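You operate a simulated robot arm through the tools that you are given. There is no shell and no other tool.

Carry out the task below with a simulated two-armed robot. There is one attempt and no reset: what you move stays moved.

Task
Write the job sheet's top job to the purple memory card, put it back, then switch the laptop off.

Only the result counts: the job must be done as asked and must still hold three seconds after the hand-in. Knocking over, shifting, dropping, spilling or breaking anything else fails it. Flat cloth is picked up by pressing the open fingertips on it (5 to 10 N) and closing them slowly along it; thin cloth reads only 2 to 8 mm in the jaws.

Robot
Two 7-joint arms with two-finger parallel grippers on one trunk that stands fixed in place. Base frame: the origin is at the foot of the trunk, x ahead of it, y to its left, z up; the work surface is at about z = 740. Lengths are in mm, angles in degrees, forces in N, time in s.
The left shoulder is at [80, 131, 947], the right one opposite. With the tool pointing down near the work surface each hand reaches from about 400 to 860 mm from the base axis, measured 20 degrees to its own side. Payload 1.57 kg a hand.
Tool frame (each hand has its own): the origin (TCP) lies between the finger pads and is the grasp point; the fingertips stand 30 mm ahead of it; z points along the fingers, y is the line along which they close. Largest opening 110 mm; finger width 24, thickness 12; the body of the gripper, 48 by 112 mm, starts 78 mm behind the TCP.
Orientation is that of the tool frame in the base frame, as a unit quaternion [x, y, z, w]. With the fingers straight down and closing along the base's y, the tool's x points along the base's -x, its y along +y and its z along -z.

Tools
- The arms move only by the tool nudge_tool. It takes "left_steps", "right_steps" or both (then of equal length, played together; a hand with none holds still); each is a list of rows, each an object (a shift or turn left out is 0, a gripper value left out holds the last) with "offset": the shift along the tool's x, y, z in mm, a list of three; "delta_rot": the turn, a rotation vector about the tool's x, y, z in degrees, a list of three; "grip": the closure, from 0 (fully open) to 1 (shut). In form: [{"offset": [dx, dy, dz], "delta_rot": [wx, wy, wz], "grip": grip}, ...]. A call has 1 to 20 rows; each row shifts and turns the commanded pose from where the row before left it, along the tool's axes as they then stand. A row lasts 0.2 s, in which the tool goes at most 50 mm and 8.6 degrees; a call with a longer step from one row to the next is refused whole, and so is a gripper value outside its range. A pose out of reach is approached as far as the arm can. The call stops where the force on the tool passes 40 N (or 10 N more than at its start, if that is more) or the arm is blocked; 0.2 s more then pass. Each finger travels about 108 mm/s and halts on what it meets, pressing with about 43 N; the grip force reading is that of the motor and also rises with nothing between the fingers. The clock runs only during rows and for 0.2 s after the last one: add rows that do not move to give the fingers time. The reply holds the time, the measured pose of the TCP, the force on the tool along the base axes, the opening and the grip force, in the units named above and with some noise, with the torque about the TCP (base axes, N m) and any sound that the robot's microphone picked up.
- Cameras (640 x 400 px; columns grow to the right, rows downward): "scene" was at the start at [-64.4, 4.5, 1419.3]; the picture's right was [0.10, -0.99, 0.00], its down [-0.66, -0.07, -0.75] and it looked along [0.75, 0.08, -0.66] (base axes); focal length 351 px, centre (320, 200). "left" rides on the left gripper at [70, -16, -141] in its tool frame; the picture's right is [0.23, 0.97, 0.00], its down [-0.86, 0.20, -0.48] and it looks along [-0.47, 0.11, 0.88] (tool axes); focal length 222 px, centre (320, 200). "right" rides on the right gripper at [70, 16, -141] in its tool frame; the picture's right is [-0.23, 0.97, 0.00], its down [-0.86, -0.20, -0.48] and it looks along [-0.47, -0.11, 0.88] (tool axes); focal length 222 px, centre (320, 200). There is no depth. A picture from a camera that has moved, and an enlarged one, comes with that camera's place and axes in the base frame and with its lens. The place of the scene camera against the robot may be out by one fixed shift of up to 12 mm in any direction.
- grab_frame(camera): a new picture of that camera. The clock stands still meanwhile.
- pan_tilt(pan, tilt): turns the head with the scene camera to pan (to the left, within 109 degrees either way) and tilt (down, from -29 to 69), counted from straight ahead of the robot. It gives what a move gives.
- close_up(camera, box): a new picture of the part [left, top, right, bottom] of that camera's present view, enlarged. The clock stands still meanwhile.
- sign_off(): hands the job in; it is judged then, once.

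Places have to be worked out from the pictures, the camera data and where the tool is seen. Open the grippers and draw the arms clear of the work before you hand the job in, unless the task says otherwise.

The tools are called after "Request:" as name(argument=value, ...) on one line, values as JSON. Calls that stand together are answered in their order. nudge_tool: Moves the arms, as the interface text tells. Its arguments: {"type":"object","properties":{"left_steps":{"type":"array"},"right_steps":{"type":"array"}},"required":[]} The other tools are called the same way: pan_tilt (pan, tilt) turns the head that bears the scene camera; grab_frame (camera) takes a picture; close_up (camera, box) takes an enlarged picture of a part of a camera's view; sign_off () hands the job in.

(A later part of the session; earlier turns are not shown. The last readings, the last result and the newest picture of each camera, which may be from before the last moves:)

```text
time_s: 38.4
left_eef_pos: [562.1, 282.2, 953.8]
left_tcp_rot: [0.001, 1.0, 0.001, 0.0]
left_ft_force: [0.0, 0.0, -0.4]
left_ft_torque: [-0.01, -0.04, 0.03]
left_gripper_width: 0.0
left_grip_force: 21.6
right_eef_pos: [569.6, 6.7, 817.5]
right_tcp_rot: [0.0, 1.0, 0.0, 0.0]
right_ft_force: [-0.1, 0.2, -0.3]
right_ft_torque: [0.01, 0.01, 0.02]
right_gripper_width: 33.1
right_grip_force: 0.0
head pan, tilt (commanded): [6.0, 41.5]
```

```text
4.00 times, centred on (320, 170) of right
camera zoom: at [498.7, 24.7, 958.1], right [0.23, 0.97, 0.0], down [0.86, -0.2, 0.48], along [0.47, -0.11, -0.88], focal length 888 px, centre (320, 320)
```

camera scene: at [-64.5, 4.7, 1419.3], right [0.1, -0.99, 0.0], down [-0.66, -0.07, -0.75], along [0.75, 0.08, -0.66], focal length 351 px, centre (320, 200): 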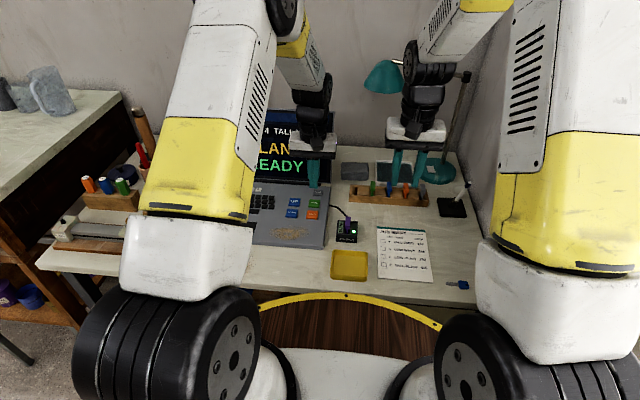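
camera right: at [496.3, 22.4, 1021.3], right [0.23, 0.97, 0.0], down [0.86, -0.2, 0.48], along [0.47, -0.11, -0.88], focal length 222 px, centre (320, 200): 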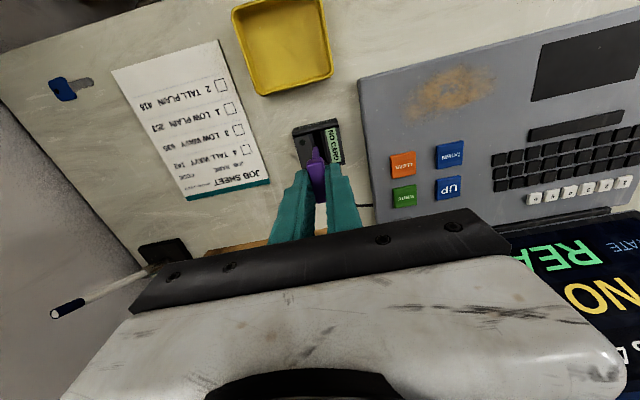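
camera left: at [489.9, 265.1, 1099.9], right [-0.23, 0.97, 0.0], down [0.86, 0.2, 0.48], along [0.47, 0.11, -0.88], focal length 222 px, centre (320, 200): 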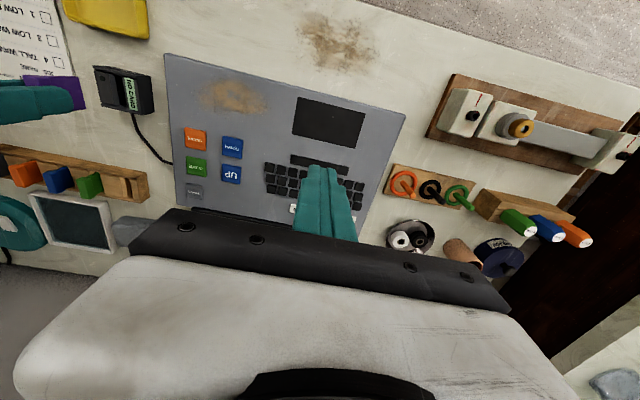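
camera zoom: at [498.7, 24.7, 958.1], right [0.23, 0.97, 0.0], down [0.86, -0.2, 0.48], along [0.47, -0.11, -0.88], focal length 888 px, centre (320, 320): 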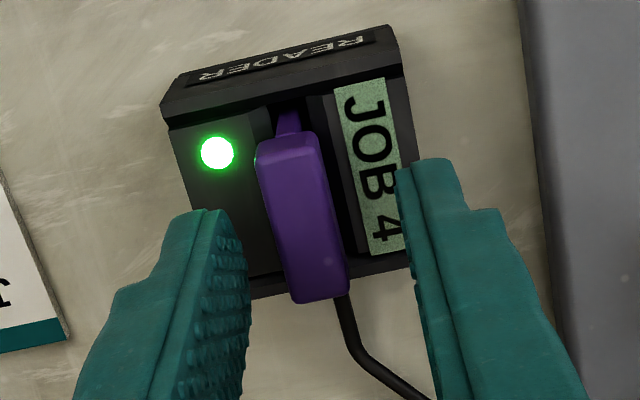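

It moved nearly 6 mm, overshooting by about 2. I'll hold a moment to see whether it's still settling.

Request:
nudge_tool(right_steps=[{}, {}, {}])

Request:
close_up(camera="scene", box=[325, 195, 375, 245])

```text
time_s: 39.2
left_eef_pos: [561.6, 283.1, 954.9]
left_tcp_rot: [0.0, 1.0, -0.001, 0.0]
left_ft_force: [0.7, -0.2, -0.2]
left_ft_torque: [-0.03, -0.03, 0.03]
left_gripper_width: 0.0
left_grip_force: 21.5
right_eef_pos: [569.7, 7.8, 816.0]
right_tcp_rot: [0.0, 1.0, 0.001, 0.0]
right_ft_force: [-0.6, 0.1, 0.2]
right_ft_torque: [-0.03, 0.03, 0.01]
right_gripper_width: 33.1
right_grip_force: 0.1
head pan, tilt (commanded): [6.0, 41.5]
```

```text
8.00 times, centred on (350, 220) of scene
camera zoom: at [-64.3, 4.6, 1419.3], right [0.1, -0.99, 0.0], down [-0.66, -0.07, -0.75], along [0.75, 0.08, -0.66], focal length 2804 px, centre (80, 40)
```

zoom: 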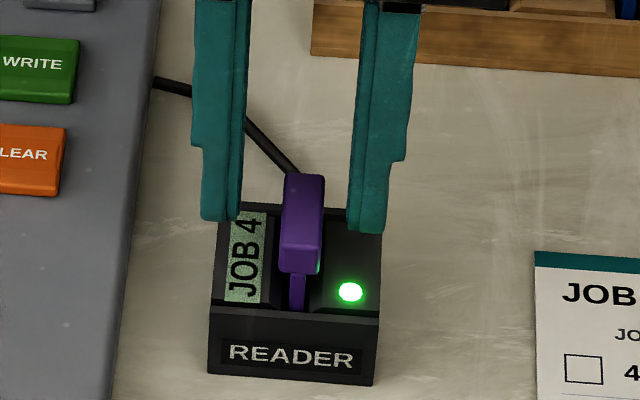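

It has settled about 2.5 mm too far left. I'll correct to the right by 2.5 mm and check.

Request:
nudge_tool(right_steps=[{"offset": [0, -1.25, 0]}, {"offset": [0, -1.25, 0]}, {}, {}])

Request:
close_up(camera="scene", box=[325, 195, 375, 245])

Request:
close_up(camera="right", box=[260, 120, 380, 220])

```text
time_s: 40.2
left_eef_pos: [562.6, 281.3, 955.3]
left_tcp_rot: [0.0, 1.0, 0.0, 0.0]
left_ft_force: [0.2, -0.2, 0.3]
left_ft_torque: [0.02, -0.02, 0.02]
left_gripper_width: 0.2
left_grip_force: 21.0
right_eef_pos: [569.1, 5.3, 817.2]
right_tcp_rot: [-0.001, 1.0, 0.0, 0.001]
right_ft_force: [-1.0, -0.1, 0.8]
right_ft_torque: [0.0, -0.04, 0.04]
right_gripper_width: 33.2
right_grip_force: 0.0
head pan, tilt (commanded): [6.0, 41.5]
```

```text
8.00 times, centred on (350, 220) of scene
camera zoom: at [-64.3, 4.6, 1419.3], right [0.1, -0.99, 0.0], down [-0.66, -0.07, -0.75], along [0.75, 0.08, -0.66], focal length 2804 px, centre (80, 40)
```

zoom: 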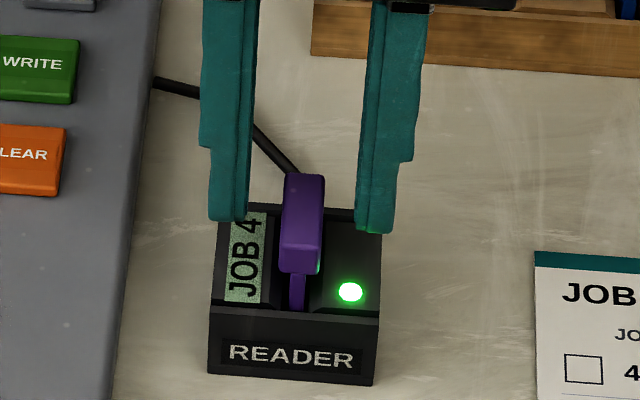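

```text
4.00 times, centred on (320, 170) of right
camera zoom: at [498.6, 22.2, 958.4], right [0.23, 0.97, 0.0], down [0.86, -0.2, 0.48], along [0.47, -0.11, -0.88], focal length 888 px, centre (320, 320)
```

zoom: 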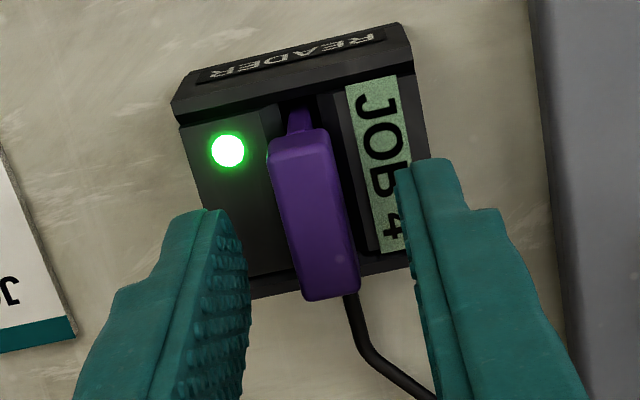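

Now the card sits in the fingers just as it did before the first grasp. I'll lower 14 mm to the grasp height.

Request:
nudge_tool(right_steps=[{"offset": [0, 0, 5]}, {"offset": [0, 0, 5]}, {"offset": [0, 0, 4]}, {}])

Request:
close_up(camera="scene", box=[325, 195, 375, 245])

```text
time_s: 41.2
left_eef_pos: [561.9, 282.4, 954.6]
left_tcp_rot: [0.0, 1.0, 0.001, 0.001]
left_ft_force: [0.2, 0.6, 0.7]
left_ft_torque: [0.0, -0.04, 0.01]
left_gripper_width: 0.0
left_grip_force: 21.0
right_eef_pos: [566.9, 3.9, 803.3]
right_tcp_rot: [0.0, 1.0, 0.0, -0.001]
right_ft_force: [0.6, 0.6, -0.7]
right_ft_torque: [0.01, 0.0, -0.03]
right_gripper_width: 33.2
right_grip_force: 0.0
head pan, tilt (commanded): [6.0, 41.5]
```

```text
8.00 times, centred on (350, 220) of scene
camera zoom: at [-64.4, 4.6, 1419.3], right [0.1, -0.99, 0.0], down [-0.66, -0.07, -0.75], along [0.75, 0.08, -0.66], focal length 2804 px, centre (80, 40)
```

zoom: 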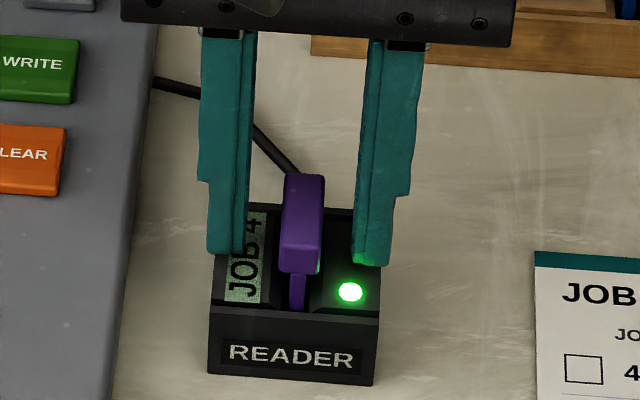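

The fingers are centred on the handle at z ≈ 803. I'll close on it.

Request:
nudge_tool(right_steps=[{"grip": 0.78}, {"grip": 0.84}, {"grip": 0.9}, {"grip": 0.95}, {"grip": 1.0}, {}, {}])

Request:
close_up(camera="scene", box=[325, 195, 375, 245])

Request:
close_up(camera="right", box=[260, 120, 380, 220])

```text
time_s: 42.8
left_eef_pos: [562.6, 283.5, 955.5]
left_tcp_rot: [0.0, 1.0, 0.0, 0.0]
left_ft_force: [0.4, 0.3, 0.7]
left_ft_torque: [0.02, 0.0, 0.0]
left_gripper_width: 0.1
left_grip_force: 21.2
right_eef_pos: [568.9, 5.1, 803.2]
right_tcp_rot: [0.0, 1.0, 0.001, 0.0]
right_ft_force: [-0.4, 0.7, 0.5]
right_ft_torque: [-0.02, 0.0, 0.01]
right_gripper_width: 11.4
right_grip_force: 29.2
head pan, tilt (commanded): [6.0, 41.5]
```

```text
8.00 times, centred on (350, 220) of scene
camera zoom: at [-64.3, 4.6, 1419.3], right [0.1, -0.99, 0.0], down [-0.66, -0.07, -0.75], along [0.75, 0.08, -0.66], focal length 2804 px, centre (80, 40)
```

zoom: 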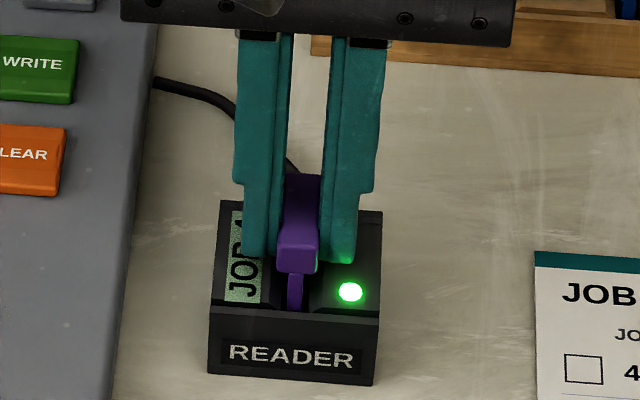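

```text
4.00 times, centred on (320, 170) of right
camera zoom: at [498.2, 22.3, 944.4], right [0.23, 0.97, 0.0], down [0.86, -0.2, 0.48], along [0.47, -0.11, -0.88], focal length 888 px, centre (320, 320)
```

zoom: 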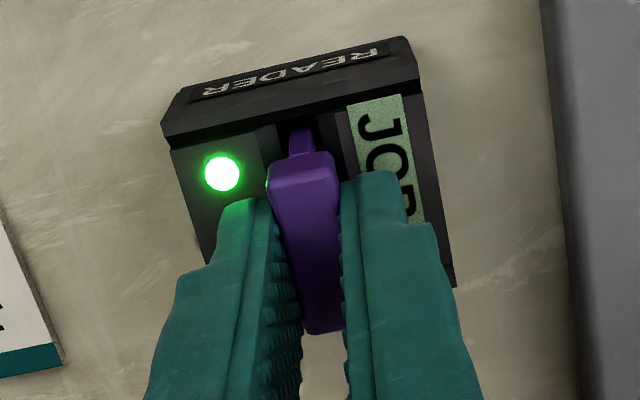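

The card is gripped at 11.4 mm. I'll lift it straight out slowly and check that the reader stays behind.

Request:
nudge_tool(right_steps=[{"offset": [0, 0, -3]}, {"offset": [0, 0, -4]}, {"offset": [0, 0, -6]}, {"offset": [0, 0, -8]}, {"offset": [0, 0, -10]}, {"offset": [0, 0, -15]}, {"offset": [0, 0, -20]}, {"offset": [0, 0, -14]}])

Request:
close_up(camera="scene", box=[325, 175, 375, 245])

Request:
close_up(camera="right", box=[260, 100, 380, 220])

Request:
close_up(camera="scene", box=[220, 100, 340, 180])

```text
time_s: 44.6
left_eef_pos: [562.7, 282.0, 955.6]
left_tcp_rot: [0.0, 1.0, 0.0, 0.0]
left_ft_force: [1.5, 1.1, 0.1]
left_ft_torque: [0.02, 0.05, -0.01]
left_gripper_width: 0.0
left_grip_force: 21.4
right_eef_pos: [571.1, 5.9, 883.6]
right_tcp_rot: [0.0, 1.0, 0.001, 0.0]
right_ft_force: [0.4, 0.5, -0.5]
right_ft_torque: [0.01, 0.0, 0.0]
right_gripper_width: 11.3
right_grip_force: 29.3
head pan, tilt (commanded): [6.0, 41.5]
```

```text
5.71 times, centred on (350, 210) of scene
camera zoom: at [-64.2, 4.6, 1419.3], right [0.1, -0.99, 0.0], down [-0.66, -0.07, -0.75], along [0.74, 0.08, -0.66], focal length 2003 px, centre (149, 143)
```

zoom: 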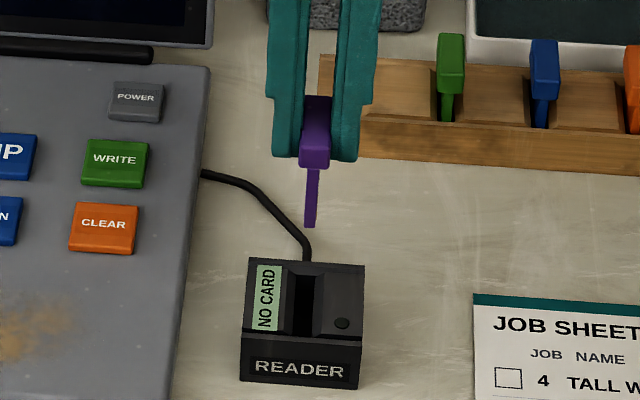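

```text
3.33 times, centred on (320, 160) of right
camera zoom: at [501.0, 22.3, 1024.5], right [0.23, 0.97, 0.0], down [0.86, -0.2, 0.48], along [0.47, -0.11, -0.88], focal length 740 px, centre (320, 333)
```

zoom: 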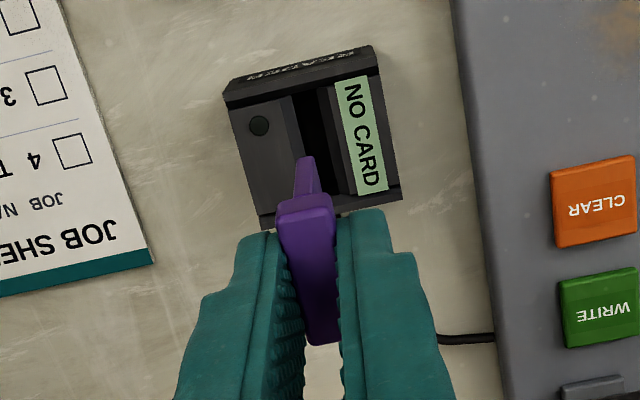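

```text
5.00 times, centred on (280, 140) of scene
camera zoom: at [-64.2, 4.6, 1419.3], right [0.1, -0.99, 0.0], down [-0.66, -0.07, -0.75], along [0.74, 0.08, -0.66], focal length 1753 px, centre (520, 500)
```

zoom: 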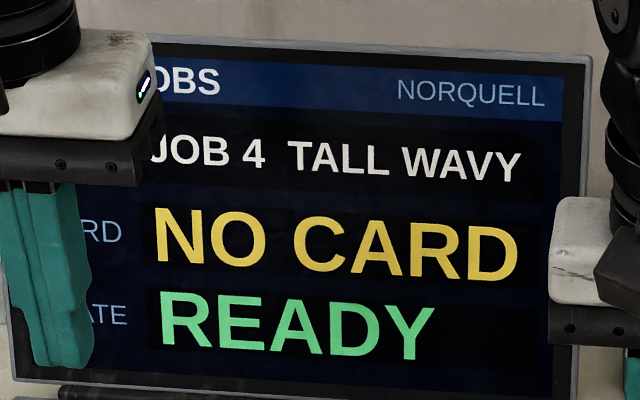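

The reader stayed put and reads NO CARD again. I'll carry the card back over the purple slot at the rack's left end, near (722, -12.6).

Request:
nudge_tool(right_steps=[{"offset": [-30.4, -3.6, 0]}, {"offset": [-30.4, -3.6, 0]}, {"offset": [-30.4, -3.6, 0]}, {"offset": [-30.4, -3.6, 0]}, {"offset": [-30.4, -3.6, 0]}, {}, {}])

Request:
close_up(camera="right", box=[280, 110, 360, 170])

Request:
close_up(camera="scene", box=[335, 140, 395, 210])

```text
time_s: 46.2
left_eef_pos: [562.6, 282.1, 955.9]
left_tcp_rot: [0.0, 1.0, 0.0, -0.001]
left_ft_force: [0.2, 0.4, -0.6]
left_ft_torque: [-0.01, 0.0, -0.04]
left_gripper_width: 0.0
left_grip_force: 21.1
right_eef_pos: [722.9, -14.1, 884.8]
right_tcp_rot: [0.0, 1.0, 0.0, 0.0]
right_ft_force: [0.1, 0.4, 0.0]
right_ft_torque: [0.0, -0.02, 0.0]
right_gripper_width: 11.3
right_grip_force: 28.9
head pan, tilt (commanded): [6.0, 41.5]
```

```text
6.67 times, centred on (320, 140) of right
camera zoom: at [651.8, 3.3, 1025.8], right [0.23, 0.97, 0.0], down [0.86, -0.2, 0.48], along [0.47, -0.11, -0.88], focal length 1481 px, centre (320, 600)
```

zoom: 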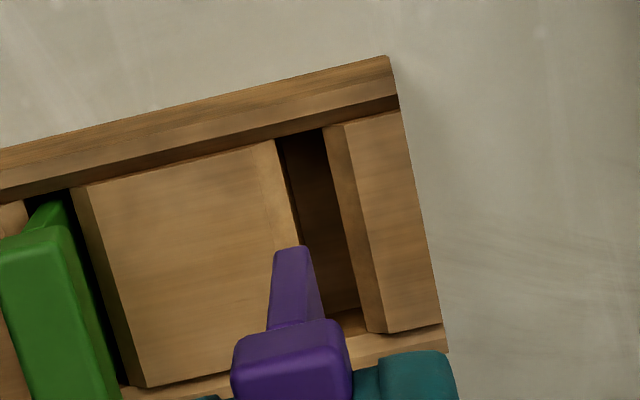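

```text
5.71 times, centred on (365, 175) of scene
camera zoom: at [-64.3, 4.6, 1419.3], right [0.1, -0.99, 0.0], down [-0.66, -0.07, -0.75], along [0.75, 0.08, -0.66], focal length 2003 px, centre (63, 343)
```

zoom: 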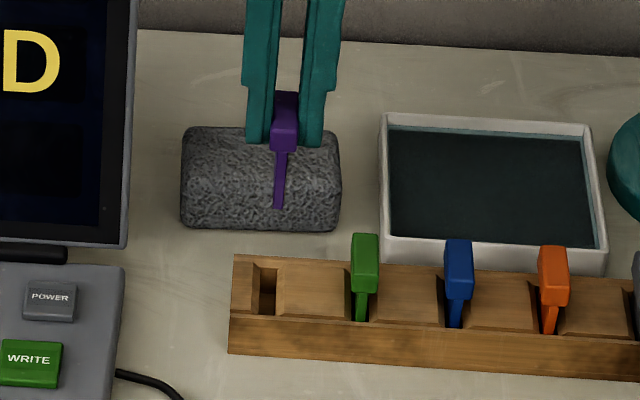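

The slot centre lies about 1.5 mm to the left of the blade in both views, and the front gap is fine. I'll shift 1.5 mm left and lower until the blade is about 10 mm above the rack.

Request:
nudge_tool(right_steps=[{"offset": [0, 1.5, 8]}, {"offset": [0, 0, 12]}, {"offset": [0, 0, 12]}, {"offset": [0, 0, 10]}, {"offset": [0, 0, 6]}, {}, {}])

Request:
close_up(camera="right", box=[280, 110, 360, 170])

Request:
close_up(camera="scene", box=[335, 170, 385, 210])

```text
time_s: 47.8
left_eef_pos: [561.9, 283.0, 955.7]
left_tcp_rot: [0.001, 1.0, 0.0, 0.0]
left_ft_force: [0.0, -0.7, 0.5]
left_ft_torque: [0.02, -0.03, 0.0]
left_gripper_width: 0.1
left_grip_force: 21.3
right_eef_pos: [723.0, -10.2, 835.5]
right_tcp_rot: [0.0, 1.0, 0.0, 0.0]
right_ft_force: [-0.1, -0.2, -0.7]
right_ft_torque: [-0.02, -0.01, -0.03]
right_gripper_width: 11.5
right_grip_force: 29.2
head pan, tilt (commanded): [6.0, 41.5]
```

```text
6.67 times, centred on (320, 140) of right
camera zoom: at [652.1, 6.2, 976.1], right [0.23, 0.97, 0.0], down [0.86, -0.2, 0.48], along [0.47, -0.11, -0.88], focal length 1481 px, centre (320, 600)
```

zoom: 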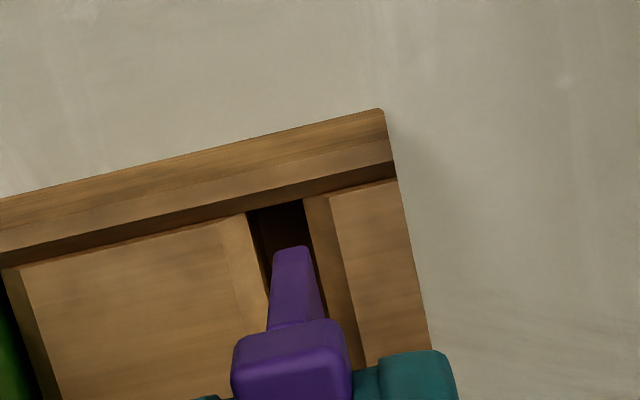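

```text
10.00 times, centred on (360, 190) of scene
camera zoom: at [-64.3, 4.6, 1419.3], right [0.1, -0.99, 0.0], down [-0.66, -0.07, -0.75], along [0.75, 0.08, -0.66], focal length 3506 px, centre (-80, 300)
```

zoom: 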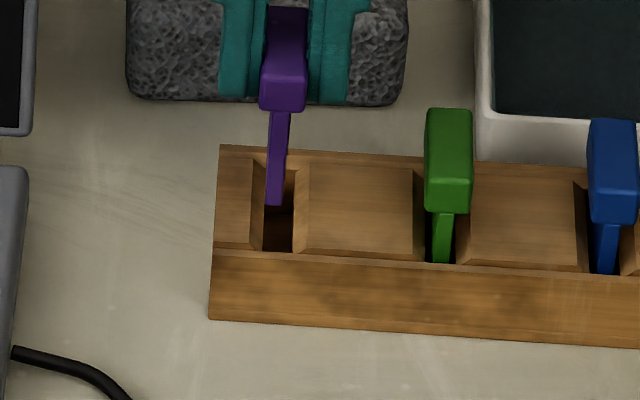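

The slot now appears about 1.4 mm to the right of the blade in both views, because the last shift overshot. I'll move 1.4 mm back and look again before entering.

Request:
nudge_tool(right_steps=[{"offset": [0, -0.7, 0]}, {"offset": [0, -0.7, 0]}, {}, {}])

Request:
close_up(camera="right", box=[280, 110, 360, 170])

Request:
close_up(camera="scene", box=[335, 170, 385, 210])

```text
time_s: 48.8
left_eef_pos: [562.1, 282.5, 955.2]
left_tcp_rot: [0.001, 1.0, 0.0, 0.0]
left_ft_force: [-0.1, 0.4, 0.1]
left_ft_torque: [-0.03, 0.01, -0.01]
left_gripper_width: 0.2
left_grip_force: 21.3
right_eef_pos: [721.8, -11.6, 834.4]
right_tcp_rot: [0.0, 1.0, 0.0, 0.0]
right_ft_force: [-0.5, -0.3, -0.2]
right_ft_torque: [0.02, -0.01, -0.01]
right_gripper_width: 11.5
right_grip_force: 29.7
head pan, tilt (commanded): [6.0, 41.5]
```

```text
6.67 times, centred on (320, 140) of right
camera zoom: at [651.5, 4.8, 976.4], right [0.23, 0.97, 0.0], down [0.86, -0.2, 0.48], along [0.47, -0.11, -0.88], focal length 1481 px, centre (320, 600)
```

zoom: 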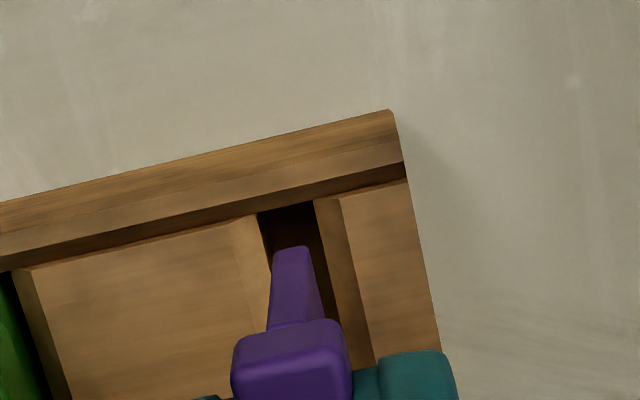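

```text
10.00 times, centred on (360, 190) of scene
camera zoom: at [-64.3, 4.6, 1419.3], right [0.1, -0.99, 0.0], down [-0.66, -0.07, -0.75], along [0.75, 0.08, -0.66], focal length 3506 px, centre (-80, 300)
```

zoom: 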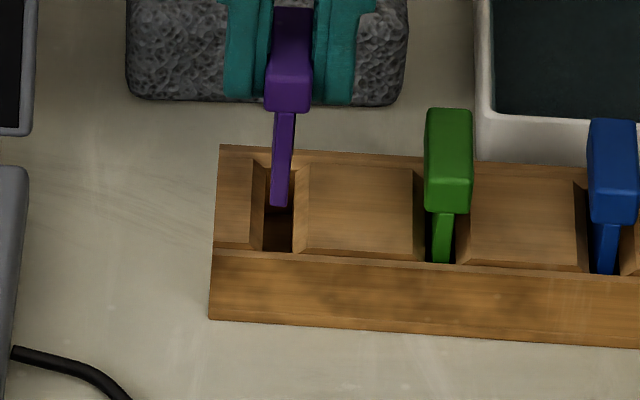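

The blade is now centred on the slot in both views. I'll lower gently into the slot.

Request:
nudge_tool(right_steps=[{"offset": [0, 0, 3]}, {"offset": [0, 0, 3]}, {"offset": [0, 0, 3]}, {"offset": [0, 0, 3]}, {}])

Request:
close_up(camera="right", box=[280, 110, 360, 170])

Request:
close_up(camera="scene", box=[335, 170, 385, 210])

```text
time_s: 50.0
left_eef_pos: [561.3, 283.1, 954.8]
left_tcp_rot: [0.0, 1.0, 0.0, 0.0]
left_ft_force: [-0.7, -0.1, 0.2]
left_ft_torque: [-0.03, 0.0, -0.02]
left_gripper_width: 0.0
left_grip_force: 21.6
right_eef_pos: [720.9, -12.2, 822.5]
right_tcp_rot: [0.0, 1.0, 0.0, 0.0]
right_ft_force: [0.3, 0.5, -0.3]
right_ft_torque: [-0.03, 0.0, 0.0]
right_gripper_width: 11.2
right_grip_force: 28.7
head pan, tilt (commanded): [6.0, 41.5]
```

```text
6.67 times, centred on (320, 140) of right
camera zoom: at [651.2, 5.5, 963.6], right [0.23, 0.97, 0.0], down [0.86, -0.2, 0.48], along [0.47, -0.11, -0.88], focal length 1481 px, centre (320, 600)
```

zoom: 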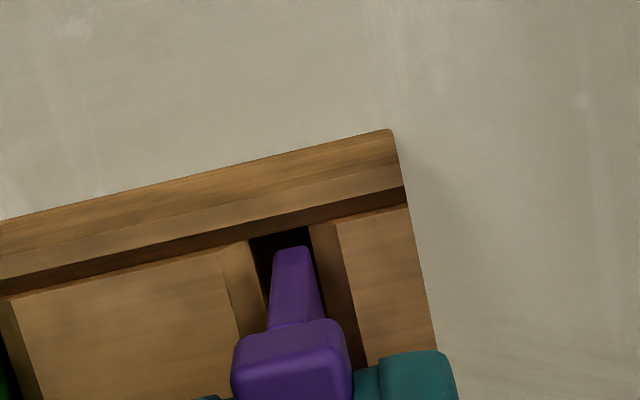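

```text
10.00 times, centred on (360, 190) of scene
camera zoom: at [-64.3, 4.6, 1419.3], right [0.1, -0.99, 0.0], down [-0.66, -0.07, -0.75], along [0.75, 0.08, -0.66], focal length 3506 px, centre (-80, 300)
```

zoom: 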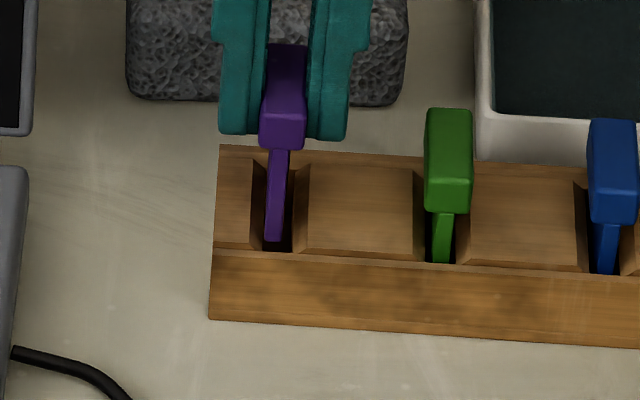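

Lowering drifted the blade about 1.4 mm left again, with no force yet. I'll correct it before going deeper.

Request:
nudge_tool(right_steps=[{"offset": [0, -0.7, 0]}, {"offset": [0, -0.7, 0]}, {}])

Request:
close_up(camera="scene", box=[335, 170, 385, 210])

Request:
close_up(camera="right", box=[280, 110, 360, 170])

```text
time_s: 50.8
left_eef_pos: [562.4, 281.4, 956.2]
left_tcp_rot: [0.0, 1.0, 0.0, 0.0]
left_ft_force: [-0.1, -0.3, 0.4]
left_ft_torque: [0.01, 0.05, -0.02]
left_gripper_width: 0.0
left_grip_force: 21.1
right_eef_pos: [721.4, -13.1, 822.7]
right_tcp_rot: [-0.001, 1.0, 0.0, 0.0]
right_ft_force: [0.4, 0.5, 0.5]
right_ft_torque: [-0.01, 0.02, 0.02]
right_gripper_width: 11.2
right_grip_force: 29.3
head pan, tilt (commanded): [6.0, 41.5]
```

```text
10.00 times, centred on (360, 190) of scene
camera zoom: at [-64.3, 4.6, 1419.3], right [0.1, -0.99, 0.0], down [-0.66, -0.07, -0.75], along [0.75, 0.08, -0.66], focal length 3506 px, centre (-80, 300)
```

zoom: 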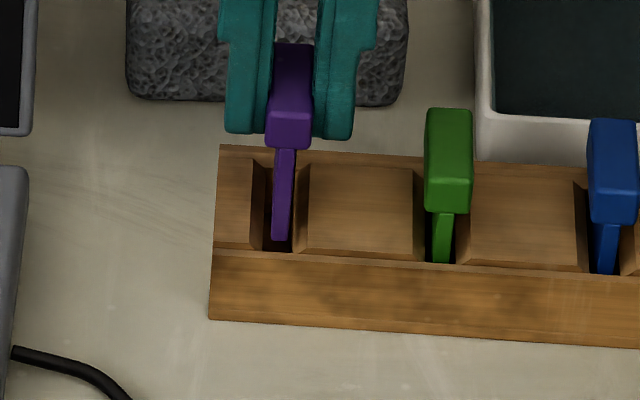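

```text
6.67 times, centred on (320, 140) of right
camera zoom: at [651.6, 3.7, 963.7], right [0.23, 0.97, 0.0], down [0.86, -0.2, 0.48], along [0.47, -0.11, -0.88], focal length 1481 px, centre (320, 600)
```

zoom: 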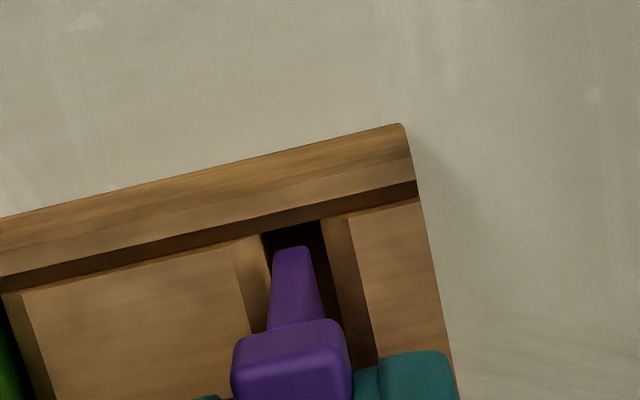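

It's aligned now, so I'll go 8 mm deeper and check again.

Request:
nudge_tool(right_steps=[{"offset": [0, 0, 2.5]}, {"offset": [0, 0, 2.5]}, {"offset": [0, 0, 3]}, {}])

Request:
close_up(camera="scene", box=[335, 170, 385, 210])

Request:
close_up(camera="right", box=[280, 110, 360, 170])

```text
time_s: 51.8
left_eef_pos: [562.7, 282.2, 955.6]
left_tcp_rot: [0.0, 1.0, 0.001, 0.0]
left_ft_force: [0.7, 0.1, 0.3]
left_ft_torque: [0.01, -0.05, -0.01]
left_gripper_width: 0.0
left_grip_force: 21.1
right_eef_pos: [722.8, -14.3, 816.5]
right_tcp_rot: [0.0, 1.0, 0.0, 0.0]
right_ft_force: [0.5, 0.1, 0.1]
right_ft_torque: [-0.02, 0.0, -0.02]
right_gripper_width: 11.2
right_grip_force: 28.9
head pan, tilt (commanded): [6.0, 41.5]
```

```text
10.00 times, centred on (360, 190) of scene
camera zoom: at [-64.3, 4.6, 1419.3], right [0.1, -0.99, 0.0], down [-0.66, -0.07, -0.75], along [0.75, 0.08, -0.66], focal length 3506 px, centre (-80, 300)
```

zoom: 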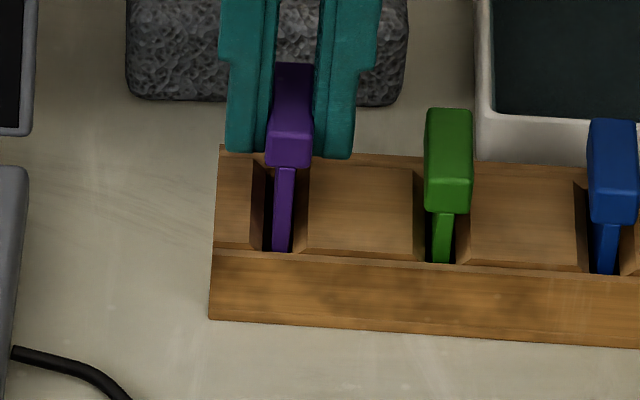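

```text
6.67 times, centred on (320, 140) of right
camera zoom: at [652.2, 3.2, 956.4], right [0.23, 0.97, 0.0], down [0.85, -0.2, 0.48], along [0.47, -0.11, -0.88], focal length 1481 px, centre (320, 600)
```

zoom: 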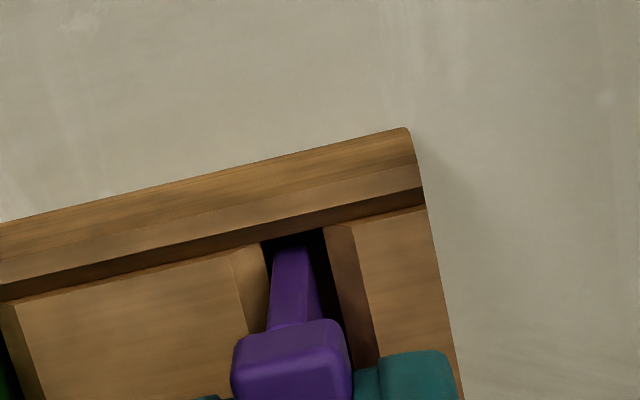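

The blade is inside the slot and slightly right of centre, with no force. I'll nudge it 0.5 mm left and go down further.

Request:
nudge_tool(right_steps=[{"offset": [0, 0.5, 1.5]}, {"offset": [0, 0, 2]}, {"offset": [0, 0, 2]}, {"offset": [0, 0, 2]}, {}])

Request:
close_up(camera="scene", box=[335, 170, 385, 210])

```text
time_s: 53.0
left_eef_pos: [562.3, 282.1, 955.7]
left_tcp_rot: [0.0, 1.0, 0.001, 0.0]
left_ft_force: [0.0, -0.1, -0.4]
left_ft_torque: [0.0, 0.02, -0.04]
left_gripper_width: 0.1
left_grip_force: 20.9
right_eef_pos: [721.6, -13.9, 808.2]
right_tcp_rot: [0.0, 1.0, 0.0, 0.0]
right_ft_force: [-0.2, 0.1, -0.8]
right_ft_torque: [0.01, 0.02, -0.03]
right_gripper_width: 11.1
right_grip_force: 29.0
head pan, tilt (commanded): [6.0, 41.5]
```

```text
10.00 times, centred on (360, 190) of scene
camera zoom: at [-64.3, 4.6, 1419.3], right [0.1, -0.99, 0.0], down [-0.66, -0.07, -0.75], along [0.75, 0.08, -0.66], focal length 3506 px, centre (-80, 300)
```

zoom: 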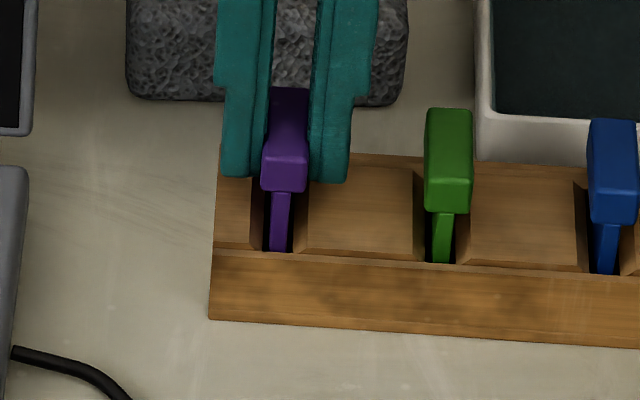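

It's centred and free, with about 5 mm left to the seat. I'll lower in 1 mm steps until I feel the bottom.

Request:
nudge_tool(right_steps=[{"offset": [0, 0, 1.5]}, {"offset": [0, 0, 1.5]}, {"offset": [0, 0, 1]}, {"offset": [0, 0, 1]}, {}])

Request:
close_up(camera="scene", box=[335, 170, 385, 210])

```text
time_s: 54.2
left_eef_pos: [562.0, 282.8, 954.8]
left_tcp_rot: [0.0, 1.0, 0.0, 0.0]
left_ft_force: [-0.1, 0.0, 0.3]
left_ft_torque: [0.01, 0.01, -0.02]
left_gripper_width: 0.1
left_grip_force: 21.7
right_eef_pos: [721.0, -12.7, 803.9]
right_tcp_rot: [0.0, 1.0, 0.001, 0.001]
right_ft_force: [0.9, -1.0, 10.4]
right_ft_torque: [-0.06, 0.0, -0.01]
right_gripper_width: 11.4
right_grip_force: 28.6
head pan, tilt (commanded): [6.0, 41.5]
```

```text
10.00 times, centred on (360, 190) of scene
camera zoom: at [-64.7, 4.5, 1419.3], right [0.1, -0.99, 0.0], down [-0.66, -0.07, -0.75], along [0.75, 0.08, -0.66], focal length 3506 px, centre (-80, 300)
```

zoom: 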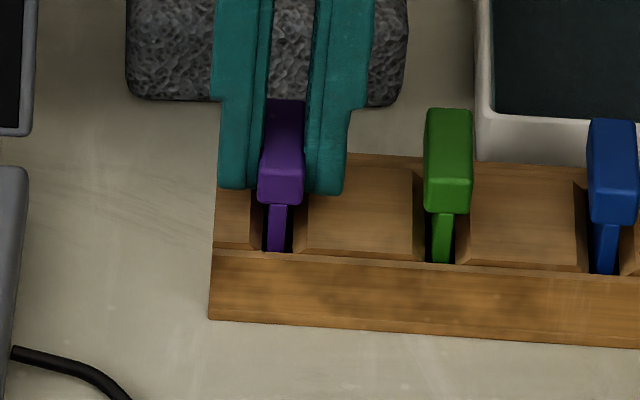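

It seated with 10 N of contact at the original height. I'll ease off 1 mm, open the fingers to 33 mm and check the card.

Request:
nudge_tool(right_steps=[{"offset": [0, 0, -1]}, {"grip": 0.85}, {"grip": 0.78}, {"grip": 0.7}, {}, {}])

Request:
close_up(camera="scene", box=[335, 170, 385, 210])

Request:
close_up(camera="right", box=[260, 120, 380, 220])

```text
time_s: 55.6
left_eef_pos: [563.1, 283.0, 955.5]
left_tcp_rot: [0.0, 1.0, 0.0, 0.0]
left_ft_force: [0.0, -0.5, -0.8]
left_ft_torque: [0.01, 0.0, -0.04]
left_gripper_width: 0.0
left_grip_force: 21.4
right_eef_pos: [721.1, -12.6, 803.7]
right_tcp_rot: [-0.001, 1.0, 0.0, 0.001]
right_ft_force: [0.6, 0.4, -0.3]
right_ft_torque: [0.0, -0.02, -0.02]
right_gripper_width: 33.0
right_grip_force: 0.1
head pan, tilt (commanded): [6.0, 41.5]
```

```text
10.00 times, centred on (360, 190) of scene
camera zoom: at [-64.3, 4.6, 1419.3], right [0.1, -0.99, 0.0], down [-0.66, -0.07, -0.75], along [0.75, 0.08, -0.66], focal length 3506 px, centre (-80, 300)
```

zoom: 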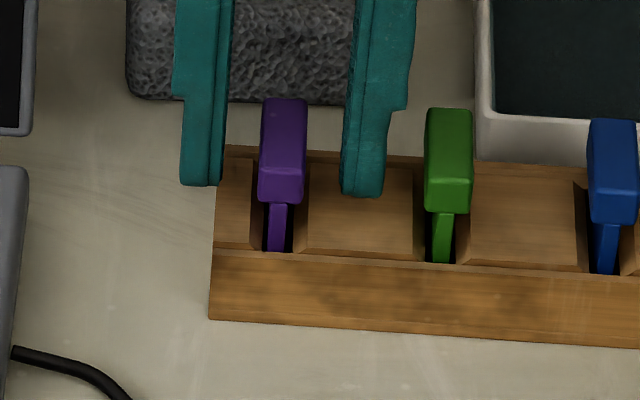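

```text
4.00 times, centred on (320, 170) of right
camera zoom: at [651.1, 4.4, 944.1], right [0.23, 0.97, 0.0], down [0.86, -0.2, 0.48], along [0.47, -0.11, -0.88], focal length 888 px, centre (320, 320)
```

zoom: 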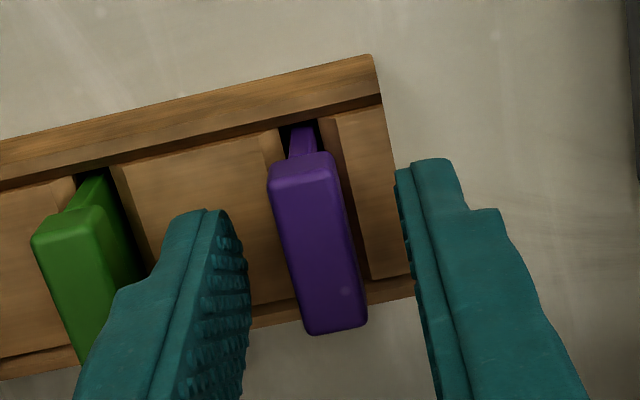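

The purple card stands in its slot just as it did at first. I'll raise the right hand and draw it back to the right, then bring the left hand over POWER at (704, 95).

Request:
nudge_tool(right_steps=[{"offset": [0, 0, -10]}, {"offset": [0, 0, -20]}, {"offset": [0, 0, -30]}, {"offset": [10, 0, -30]}, {"offset": [30, -30, -15]}, {"offset": [30, -30, -15]}, {"offset": [30, -35, -10]}, {"offset": [30, -35, -10]}, {"offset": [30, -35, -10]}, {"offset": [30, -35, 0]}, {"offset": [30, -25, 0]}, {}, {}], left_steps=[{}, {}, {}, {}, {"offset": [-17.8, -23.4, 13.1]}, {"offset": [-17.8, -23.4, 13.1]}, {"offset": [-17.8, -23.4, 13.1]}, {"offset": [-17.8, -23.4, 13.1]}, {"offset": [-17.8, -23.4, 13.1]}, {"offset": [-17.8, -23.4, 13.1]}, {"offset": [-17.8, -23.4, 13.1]}, {"offset": [-17.8, -23.4, 13.1]}, {}])

Request:
grab_frame(camera="scene")

Request:
close_up(camera="left", box=[220, 60, 420, 220])

Request:
close_up(camera="scene", box=[335, 150, 435, 220])

```text
time_s: 58.4
left_eef_pos: [703.2, 94.3, 854.4]
left_tcp_rot: [0.001, 1.0, 0.0, 0.0]
left_ft_force: [0.3, 0.5, -0.1]
left_ft_torque: [-0.01, -0.02, -0.01]
left_gripper_width: 0.2
left_grip_force: 20.7
right_eef_pos: [501.3, -237.2, 954.9]
right_tcp_rot: [0.001, 1.0, 0.0, -0.001]
right_ft_force: [0.1, 0.3, 0.6]
right_ft_torque: [-0.01, 0.0, -0.01]
right_gripper_width: 32.9
right_grip_force: 0.1
head pan, tilt (commanded): [6.0, 41.5]
```

```text
taken
camera scene: at [-64.4, 4.5, 1419.3], right [0.1, -0.99, 0.0], down [-0.66, -0.07, -0.75], along [0.75, 0.08, -0.66], focal length 351 px, centre (320, 200)
```

scene: 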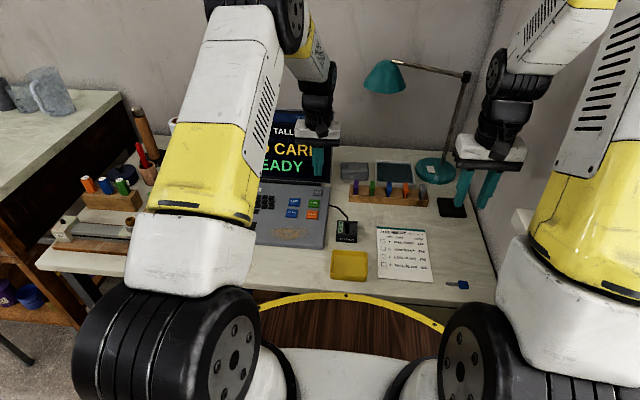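

```text
2.50 times, centred on (320, 140) of left
camera zoom: at [633.8, 77.1, 995.5], right [-0.23, 0.97, 0.0], down [0.86, 0.2, 0.48], along [0.47, 0.11, -0.88], focal length 555 px, centre (320, 350)
```

zoom: 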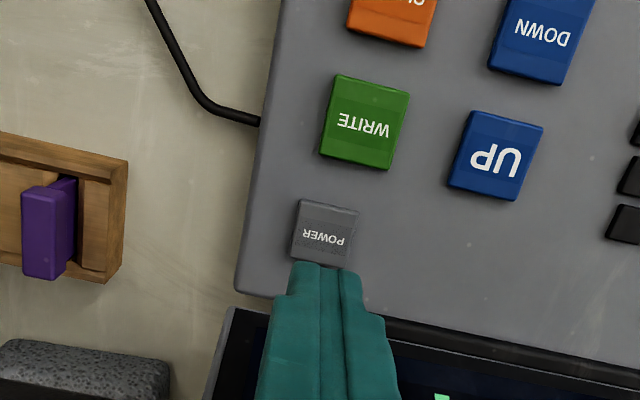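

```text
5.71 times, centred on (385, 185) of scene
camera zoom: at [-64.4, 4.5, 1419.3], right [0.1, -0.99, 0.0], down [-0.66, -0.07, -0.75], along [0.75, 0.08, -0.66], focal length 2003 px, centre (-51, 286)
```

zoom: 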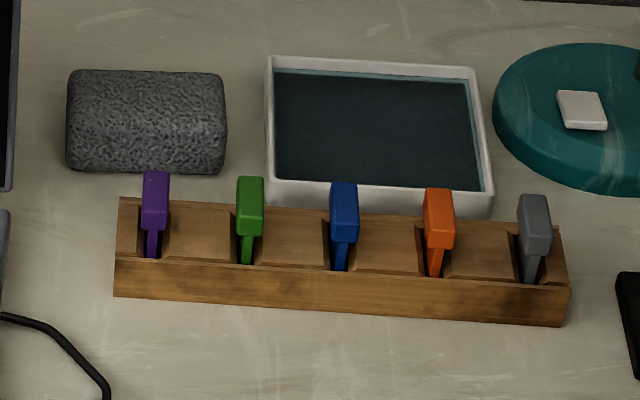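

POWER's centre reads as (703.5, 95.2), and the tool is at (703.2, 94.3). I'll go down to about 15 mm above it and check.

Request:
nudge_tool(left_steps=[{"offset": [0, 0.5, 15]}, {"offset": [0, 0, 15]}, {"offset": [0, 0, 12]}, {"offset": [0, 0, 6]}, {}])

Request:
close_up(camera="left", box=[260, 100, 380, 220])

Request:
close_up(camera="scene", box=[280, 150, 350, 210])

```text
time_s: 59.6
left_eef_pos: [704.6, 94.4, 805.0]
left_tcp_rot: [0.0, 1.0, -0.001, 0.001]
left_ft_force: [0.0, 0.2, -0.4]
left_ft_torque: [-0.04, 0.02, 0.03]
left_gripper_width: 0.0
left_grip_force: 21.6
right_eef_pos: [503.8, -237.5, 955.7]
right_tcp_rot: [0.0, 1.0, 0.001, 0.0]
right_ft_force: [-0.7, -0.2, -0.2]
right_ft_torque: [0.02, 0.03, -0.02]
right_gripper_width: 32.9
right_grip_force: 0.2
head pan, tilt (commanded): [6.0, 41.5]
```

```text
3.33 times, centred on (320, 160) of left
camera zoom: at [635.2, 78.9, 945.4], right [-0.23, 0.97, 0.0], down [0.86, 0.2, 0.48], along [0.47, 0.11, -0.88], focal length 740 px, centre (320, 333)
```

zoom: 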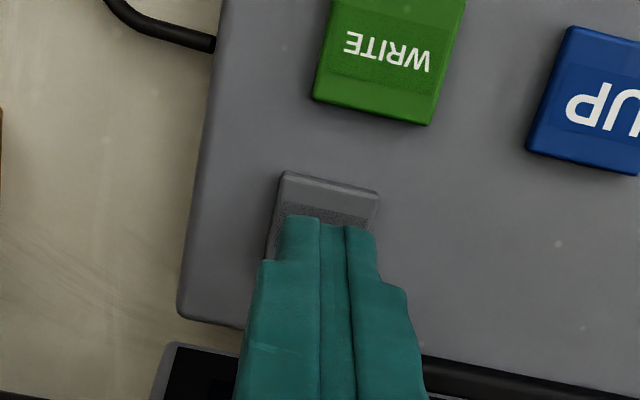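

```text
6.67 times, centred on (315, 180) of scene
camera zoom: at [-64.3, 4.5, 1419.3], right [0.1, -0.99, 0.0], down [-0.66, -0.07, -0.75], along [0.75, 0.08, -0.66], focal length 2337 px, centre (353, 333)
```

zoom: 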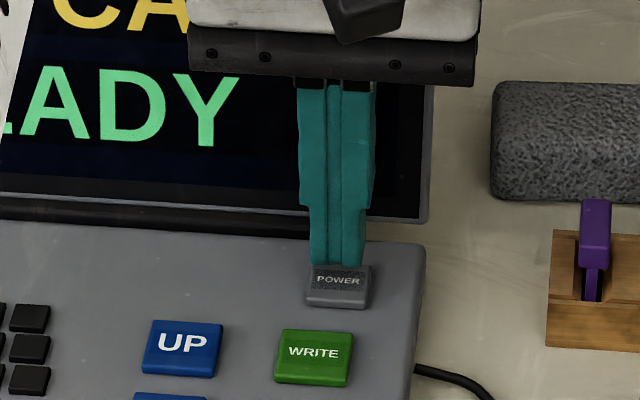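

The button centre is about 2 mm nearer and 1 mm further left than the tips. I'll correct that and press down gradually.

Request:
nudge_tool(left_steps=[{"offset": [2, 1, 0]}, {"offset": [0, 0, 5]}, {"offset": [0, 0, 4]}, {"offset": [0, 0, 2]}, {"offset": [0, 0, 2]}, {}])

Request:
close_up(camera="scene", box=[240, 100, 360, 210])

```text
time_s: 61.0
left_eef_pos: [702.1, 97.0, 791.4]
left_tcp_rot: [0.0, 1.0, 0.0, -0.001]
left_ft_force: [1.6, 0.7, 0.7]
left_ft_torque: [0.06, -0.06, 0.0]
left_gripper_width: 0.2
left_grip_force: 21.1
right_eef_pos: [502.2, -237.5, 953.6]
right_tcp_rot: [0.0, 1.0, 0.0, 0.0]
right_ft_force: [-0.1, 0.9, 0.2]
right_ft_torque: [-0.02, 0.02, 0.04]
right_gripper_width: 33.0
right_grip_force: 0.0
head pan, tilt (commanded): [6.0, 41.5]
heard: click
```

```text
3.64 times, centred on (300, 155) of scene
camera zoom: at [-64.3, 4.5, 1419.3], right [0.1, -0.99, 0.0], down [-0.66, -0.07, -0.75], along [0.75, 0.08, -0.66], focal length 1275 px, centre (393, 364)
```

zoom: 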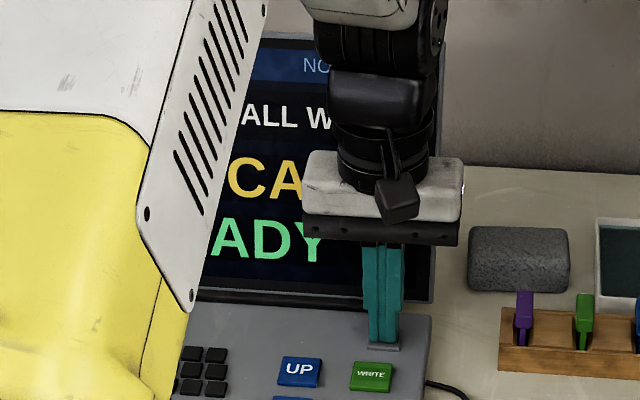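

There was a click, but the screen is still on, so POWER may need to be held. I'll keep holding it for two seconds and look.

Request:
nudge_tool(left_steps=[{}, {}, {}, {}, {}, {}, {}, {}, {}, {}])

Request:
close_up(camera="scene", box=[240, 100, 360, 210])

```text
time_s: 63.2
left_eef_pos: [702.1, 94.8, 792.4]
left_tcp_rot: [0.001, 1.0, 0.001, 0.0]
left_ft_force: [0.4, 0.0, 1.5]
left_ft_torque: [0.0, 0.0, 0.01]
left_gripper_width: 0.0
left_grip_force: 21.4
right_eef_pos: [503.6, -236.9, 954.0]
right_tcp_rot: [0.0, 1.0, 0.0, 0.0]
right_ft_force: [0.3, 0.3, -0.1]
right_ft_torque: [-0.01, 0.0, -0.02]
right_gripper_width: 33.0
right_grip_force: 0.1
head pan, tilt (commanded): [6.0, 41.5]
```

```text
3.64 times, centred on (300, 155) of scene
camera zoom: at [-64.4, 4.5, 1419.3], right [0.1, -0.99, 0.0], down [-0.66, -0.07, -0.75], along [0.75, 0.08, -0.66], focal length 1275 px, centre (393, 364)
```

zoom: 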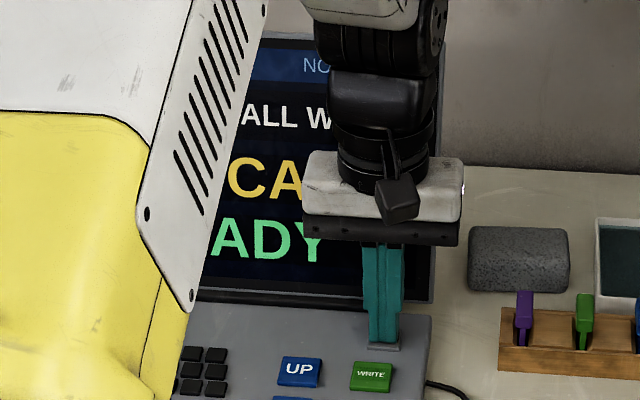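

The screen is still on after more than two seconds at only 1.5 N. I'll push 1.5 mm deeper, in case the button isn't fully down, and hold again.

Request:
nudge_tool(left_steps=[{"offset": [0, 0, 1]}, {"offset": [0, 0, 0.5]}, {}, {}, {}, {}, {}, {}, {}, {}])

Request:
close_up(camera="scene", box=[240, 100, 360, 210])

```text
time_s: 65.4
left_eef_pos: [702.6, 95.3, 790.7]
left_tcp_rot: [0.001, 1.0, 0.0, 0.0]
left_ft_force: [-1.0, 0.8, 5.4]
left_ft_torque: [-0.03, 0.02, -0.02]
left_gripper_width: 0.0
left_grip_force: 21.0
right_eef_pos: [501.2, -236.9, 954.0]
right_tcp_rot: [0.0, 1.0, 0.0, 0.0]
right_ft_force: [-0.1, 0.6, 0.7]
right_ft_torque: [-0.01, 0.01, 0.0]
right_gripper_width: 32.9
right_grip_force: 0.0
head pan, tilt (commanded): [6.0, 41.5]
```

```text
3.64 times, centred on (300, 155) of scene
camera zoom: at [-64.5, 4.4, 1419.3], right [0.1, -0.99, 0.0], down [-0.66, -0.07, -0.75], along [0.75, 0.08, -0.66], focal length 1275 px, centre (393, 364)
```

zoom: 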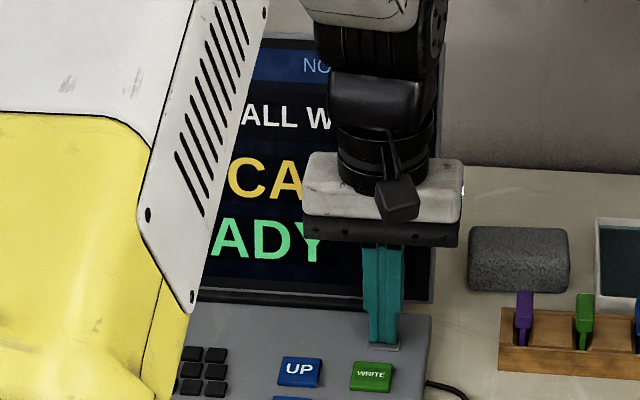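

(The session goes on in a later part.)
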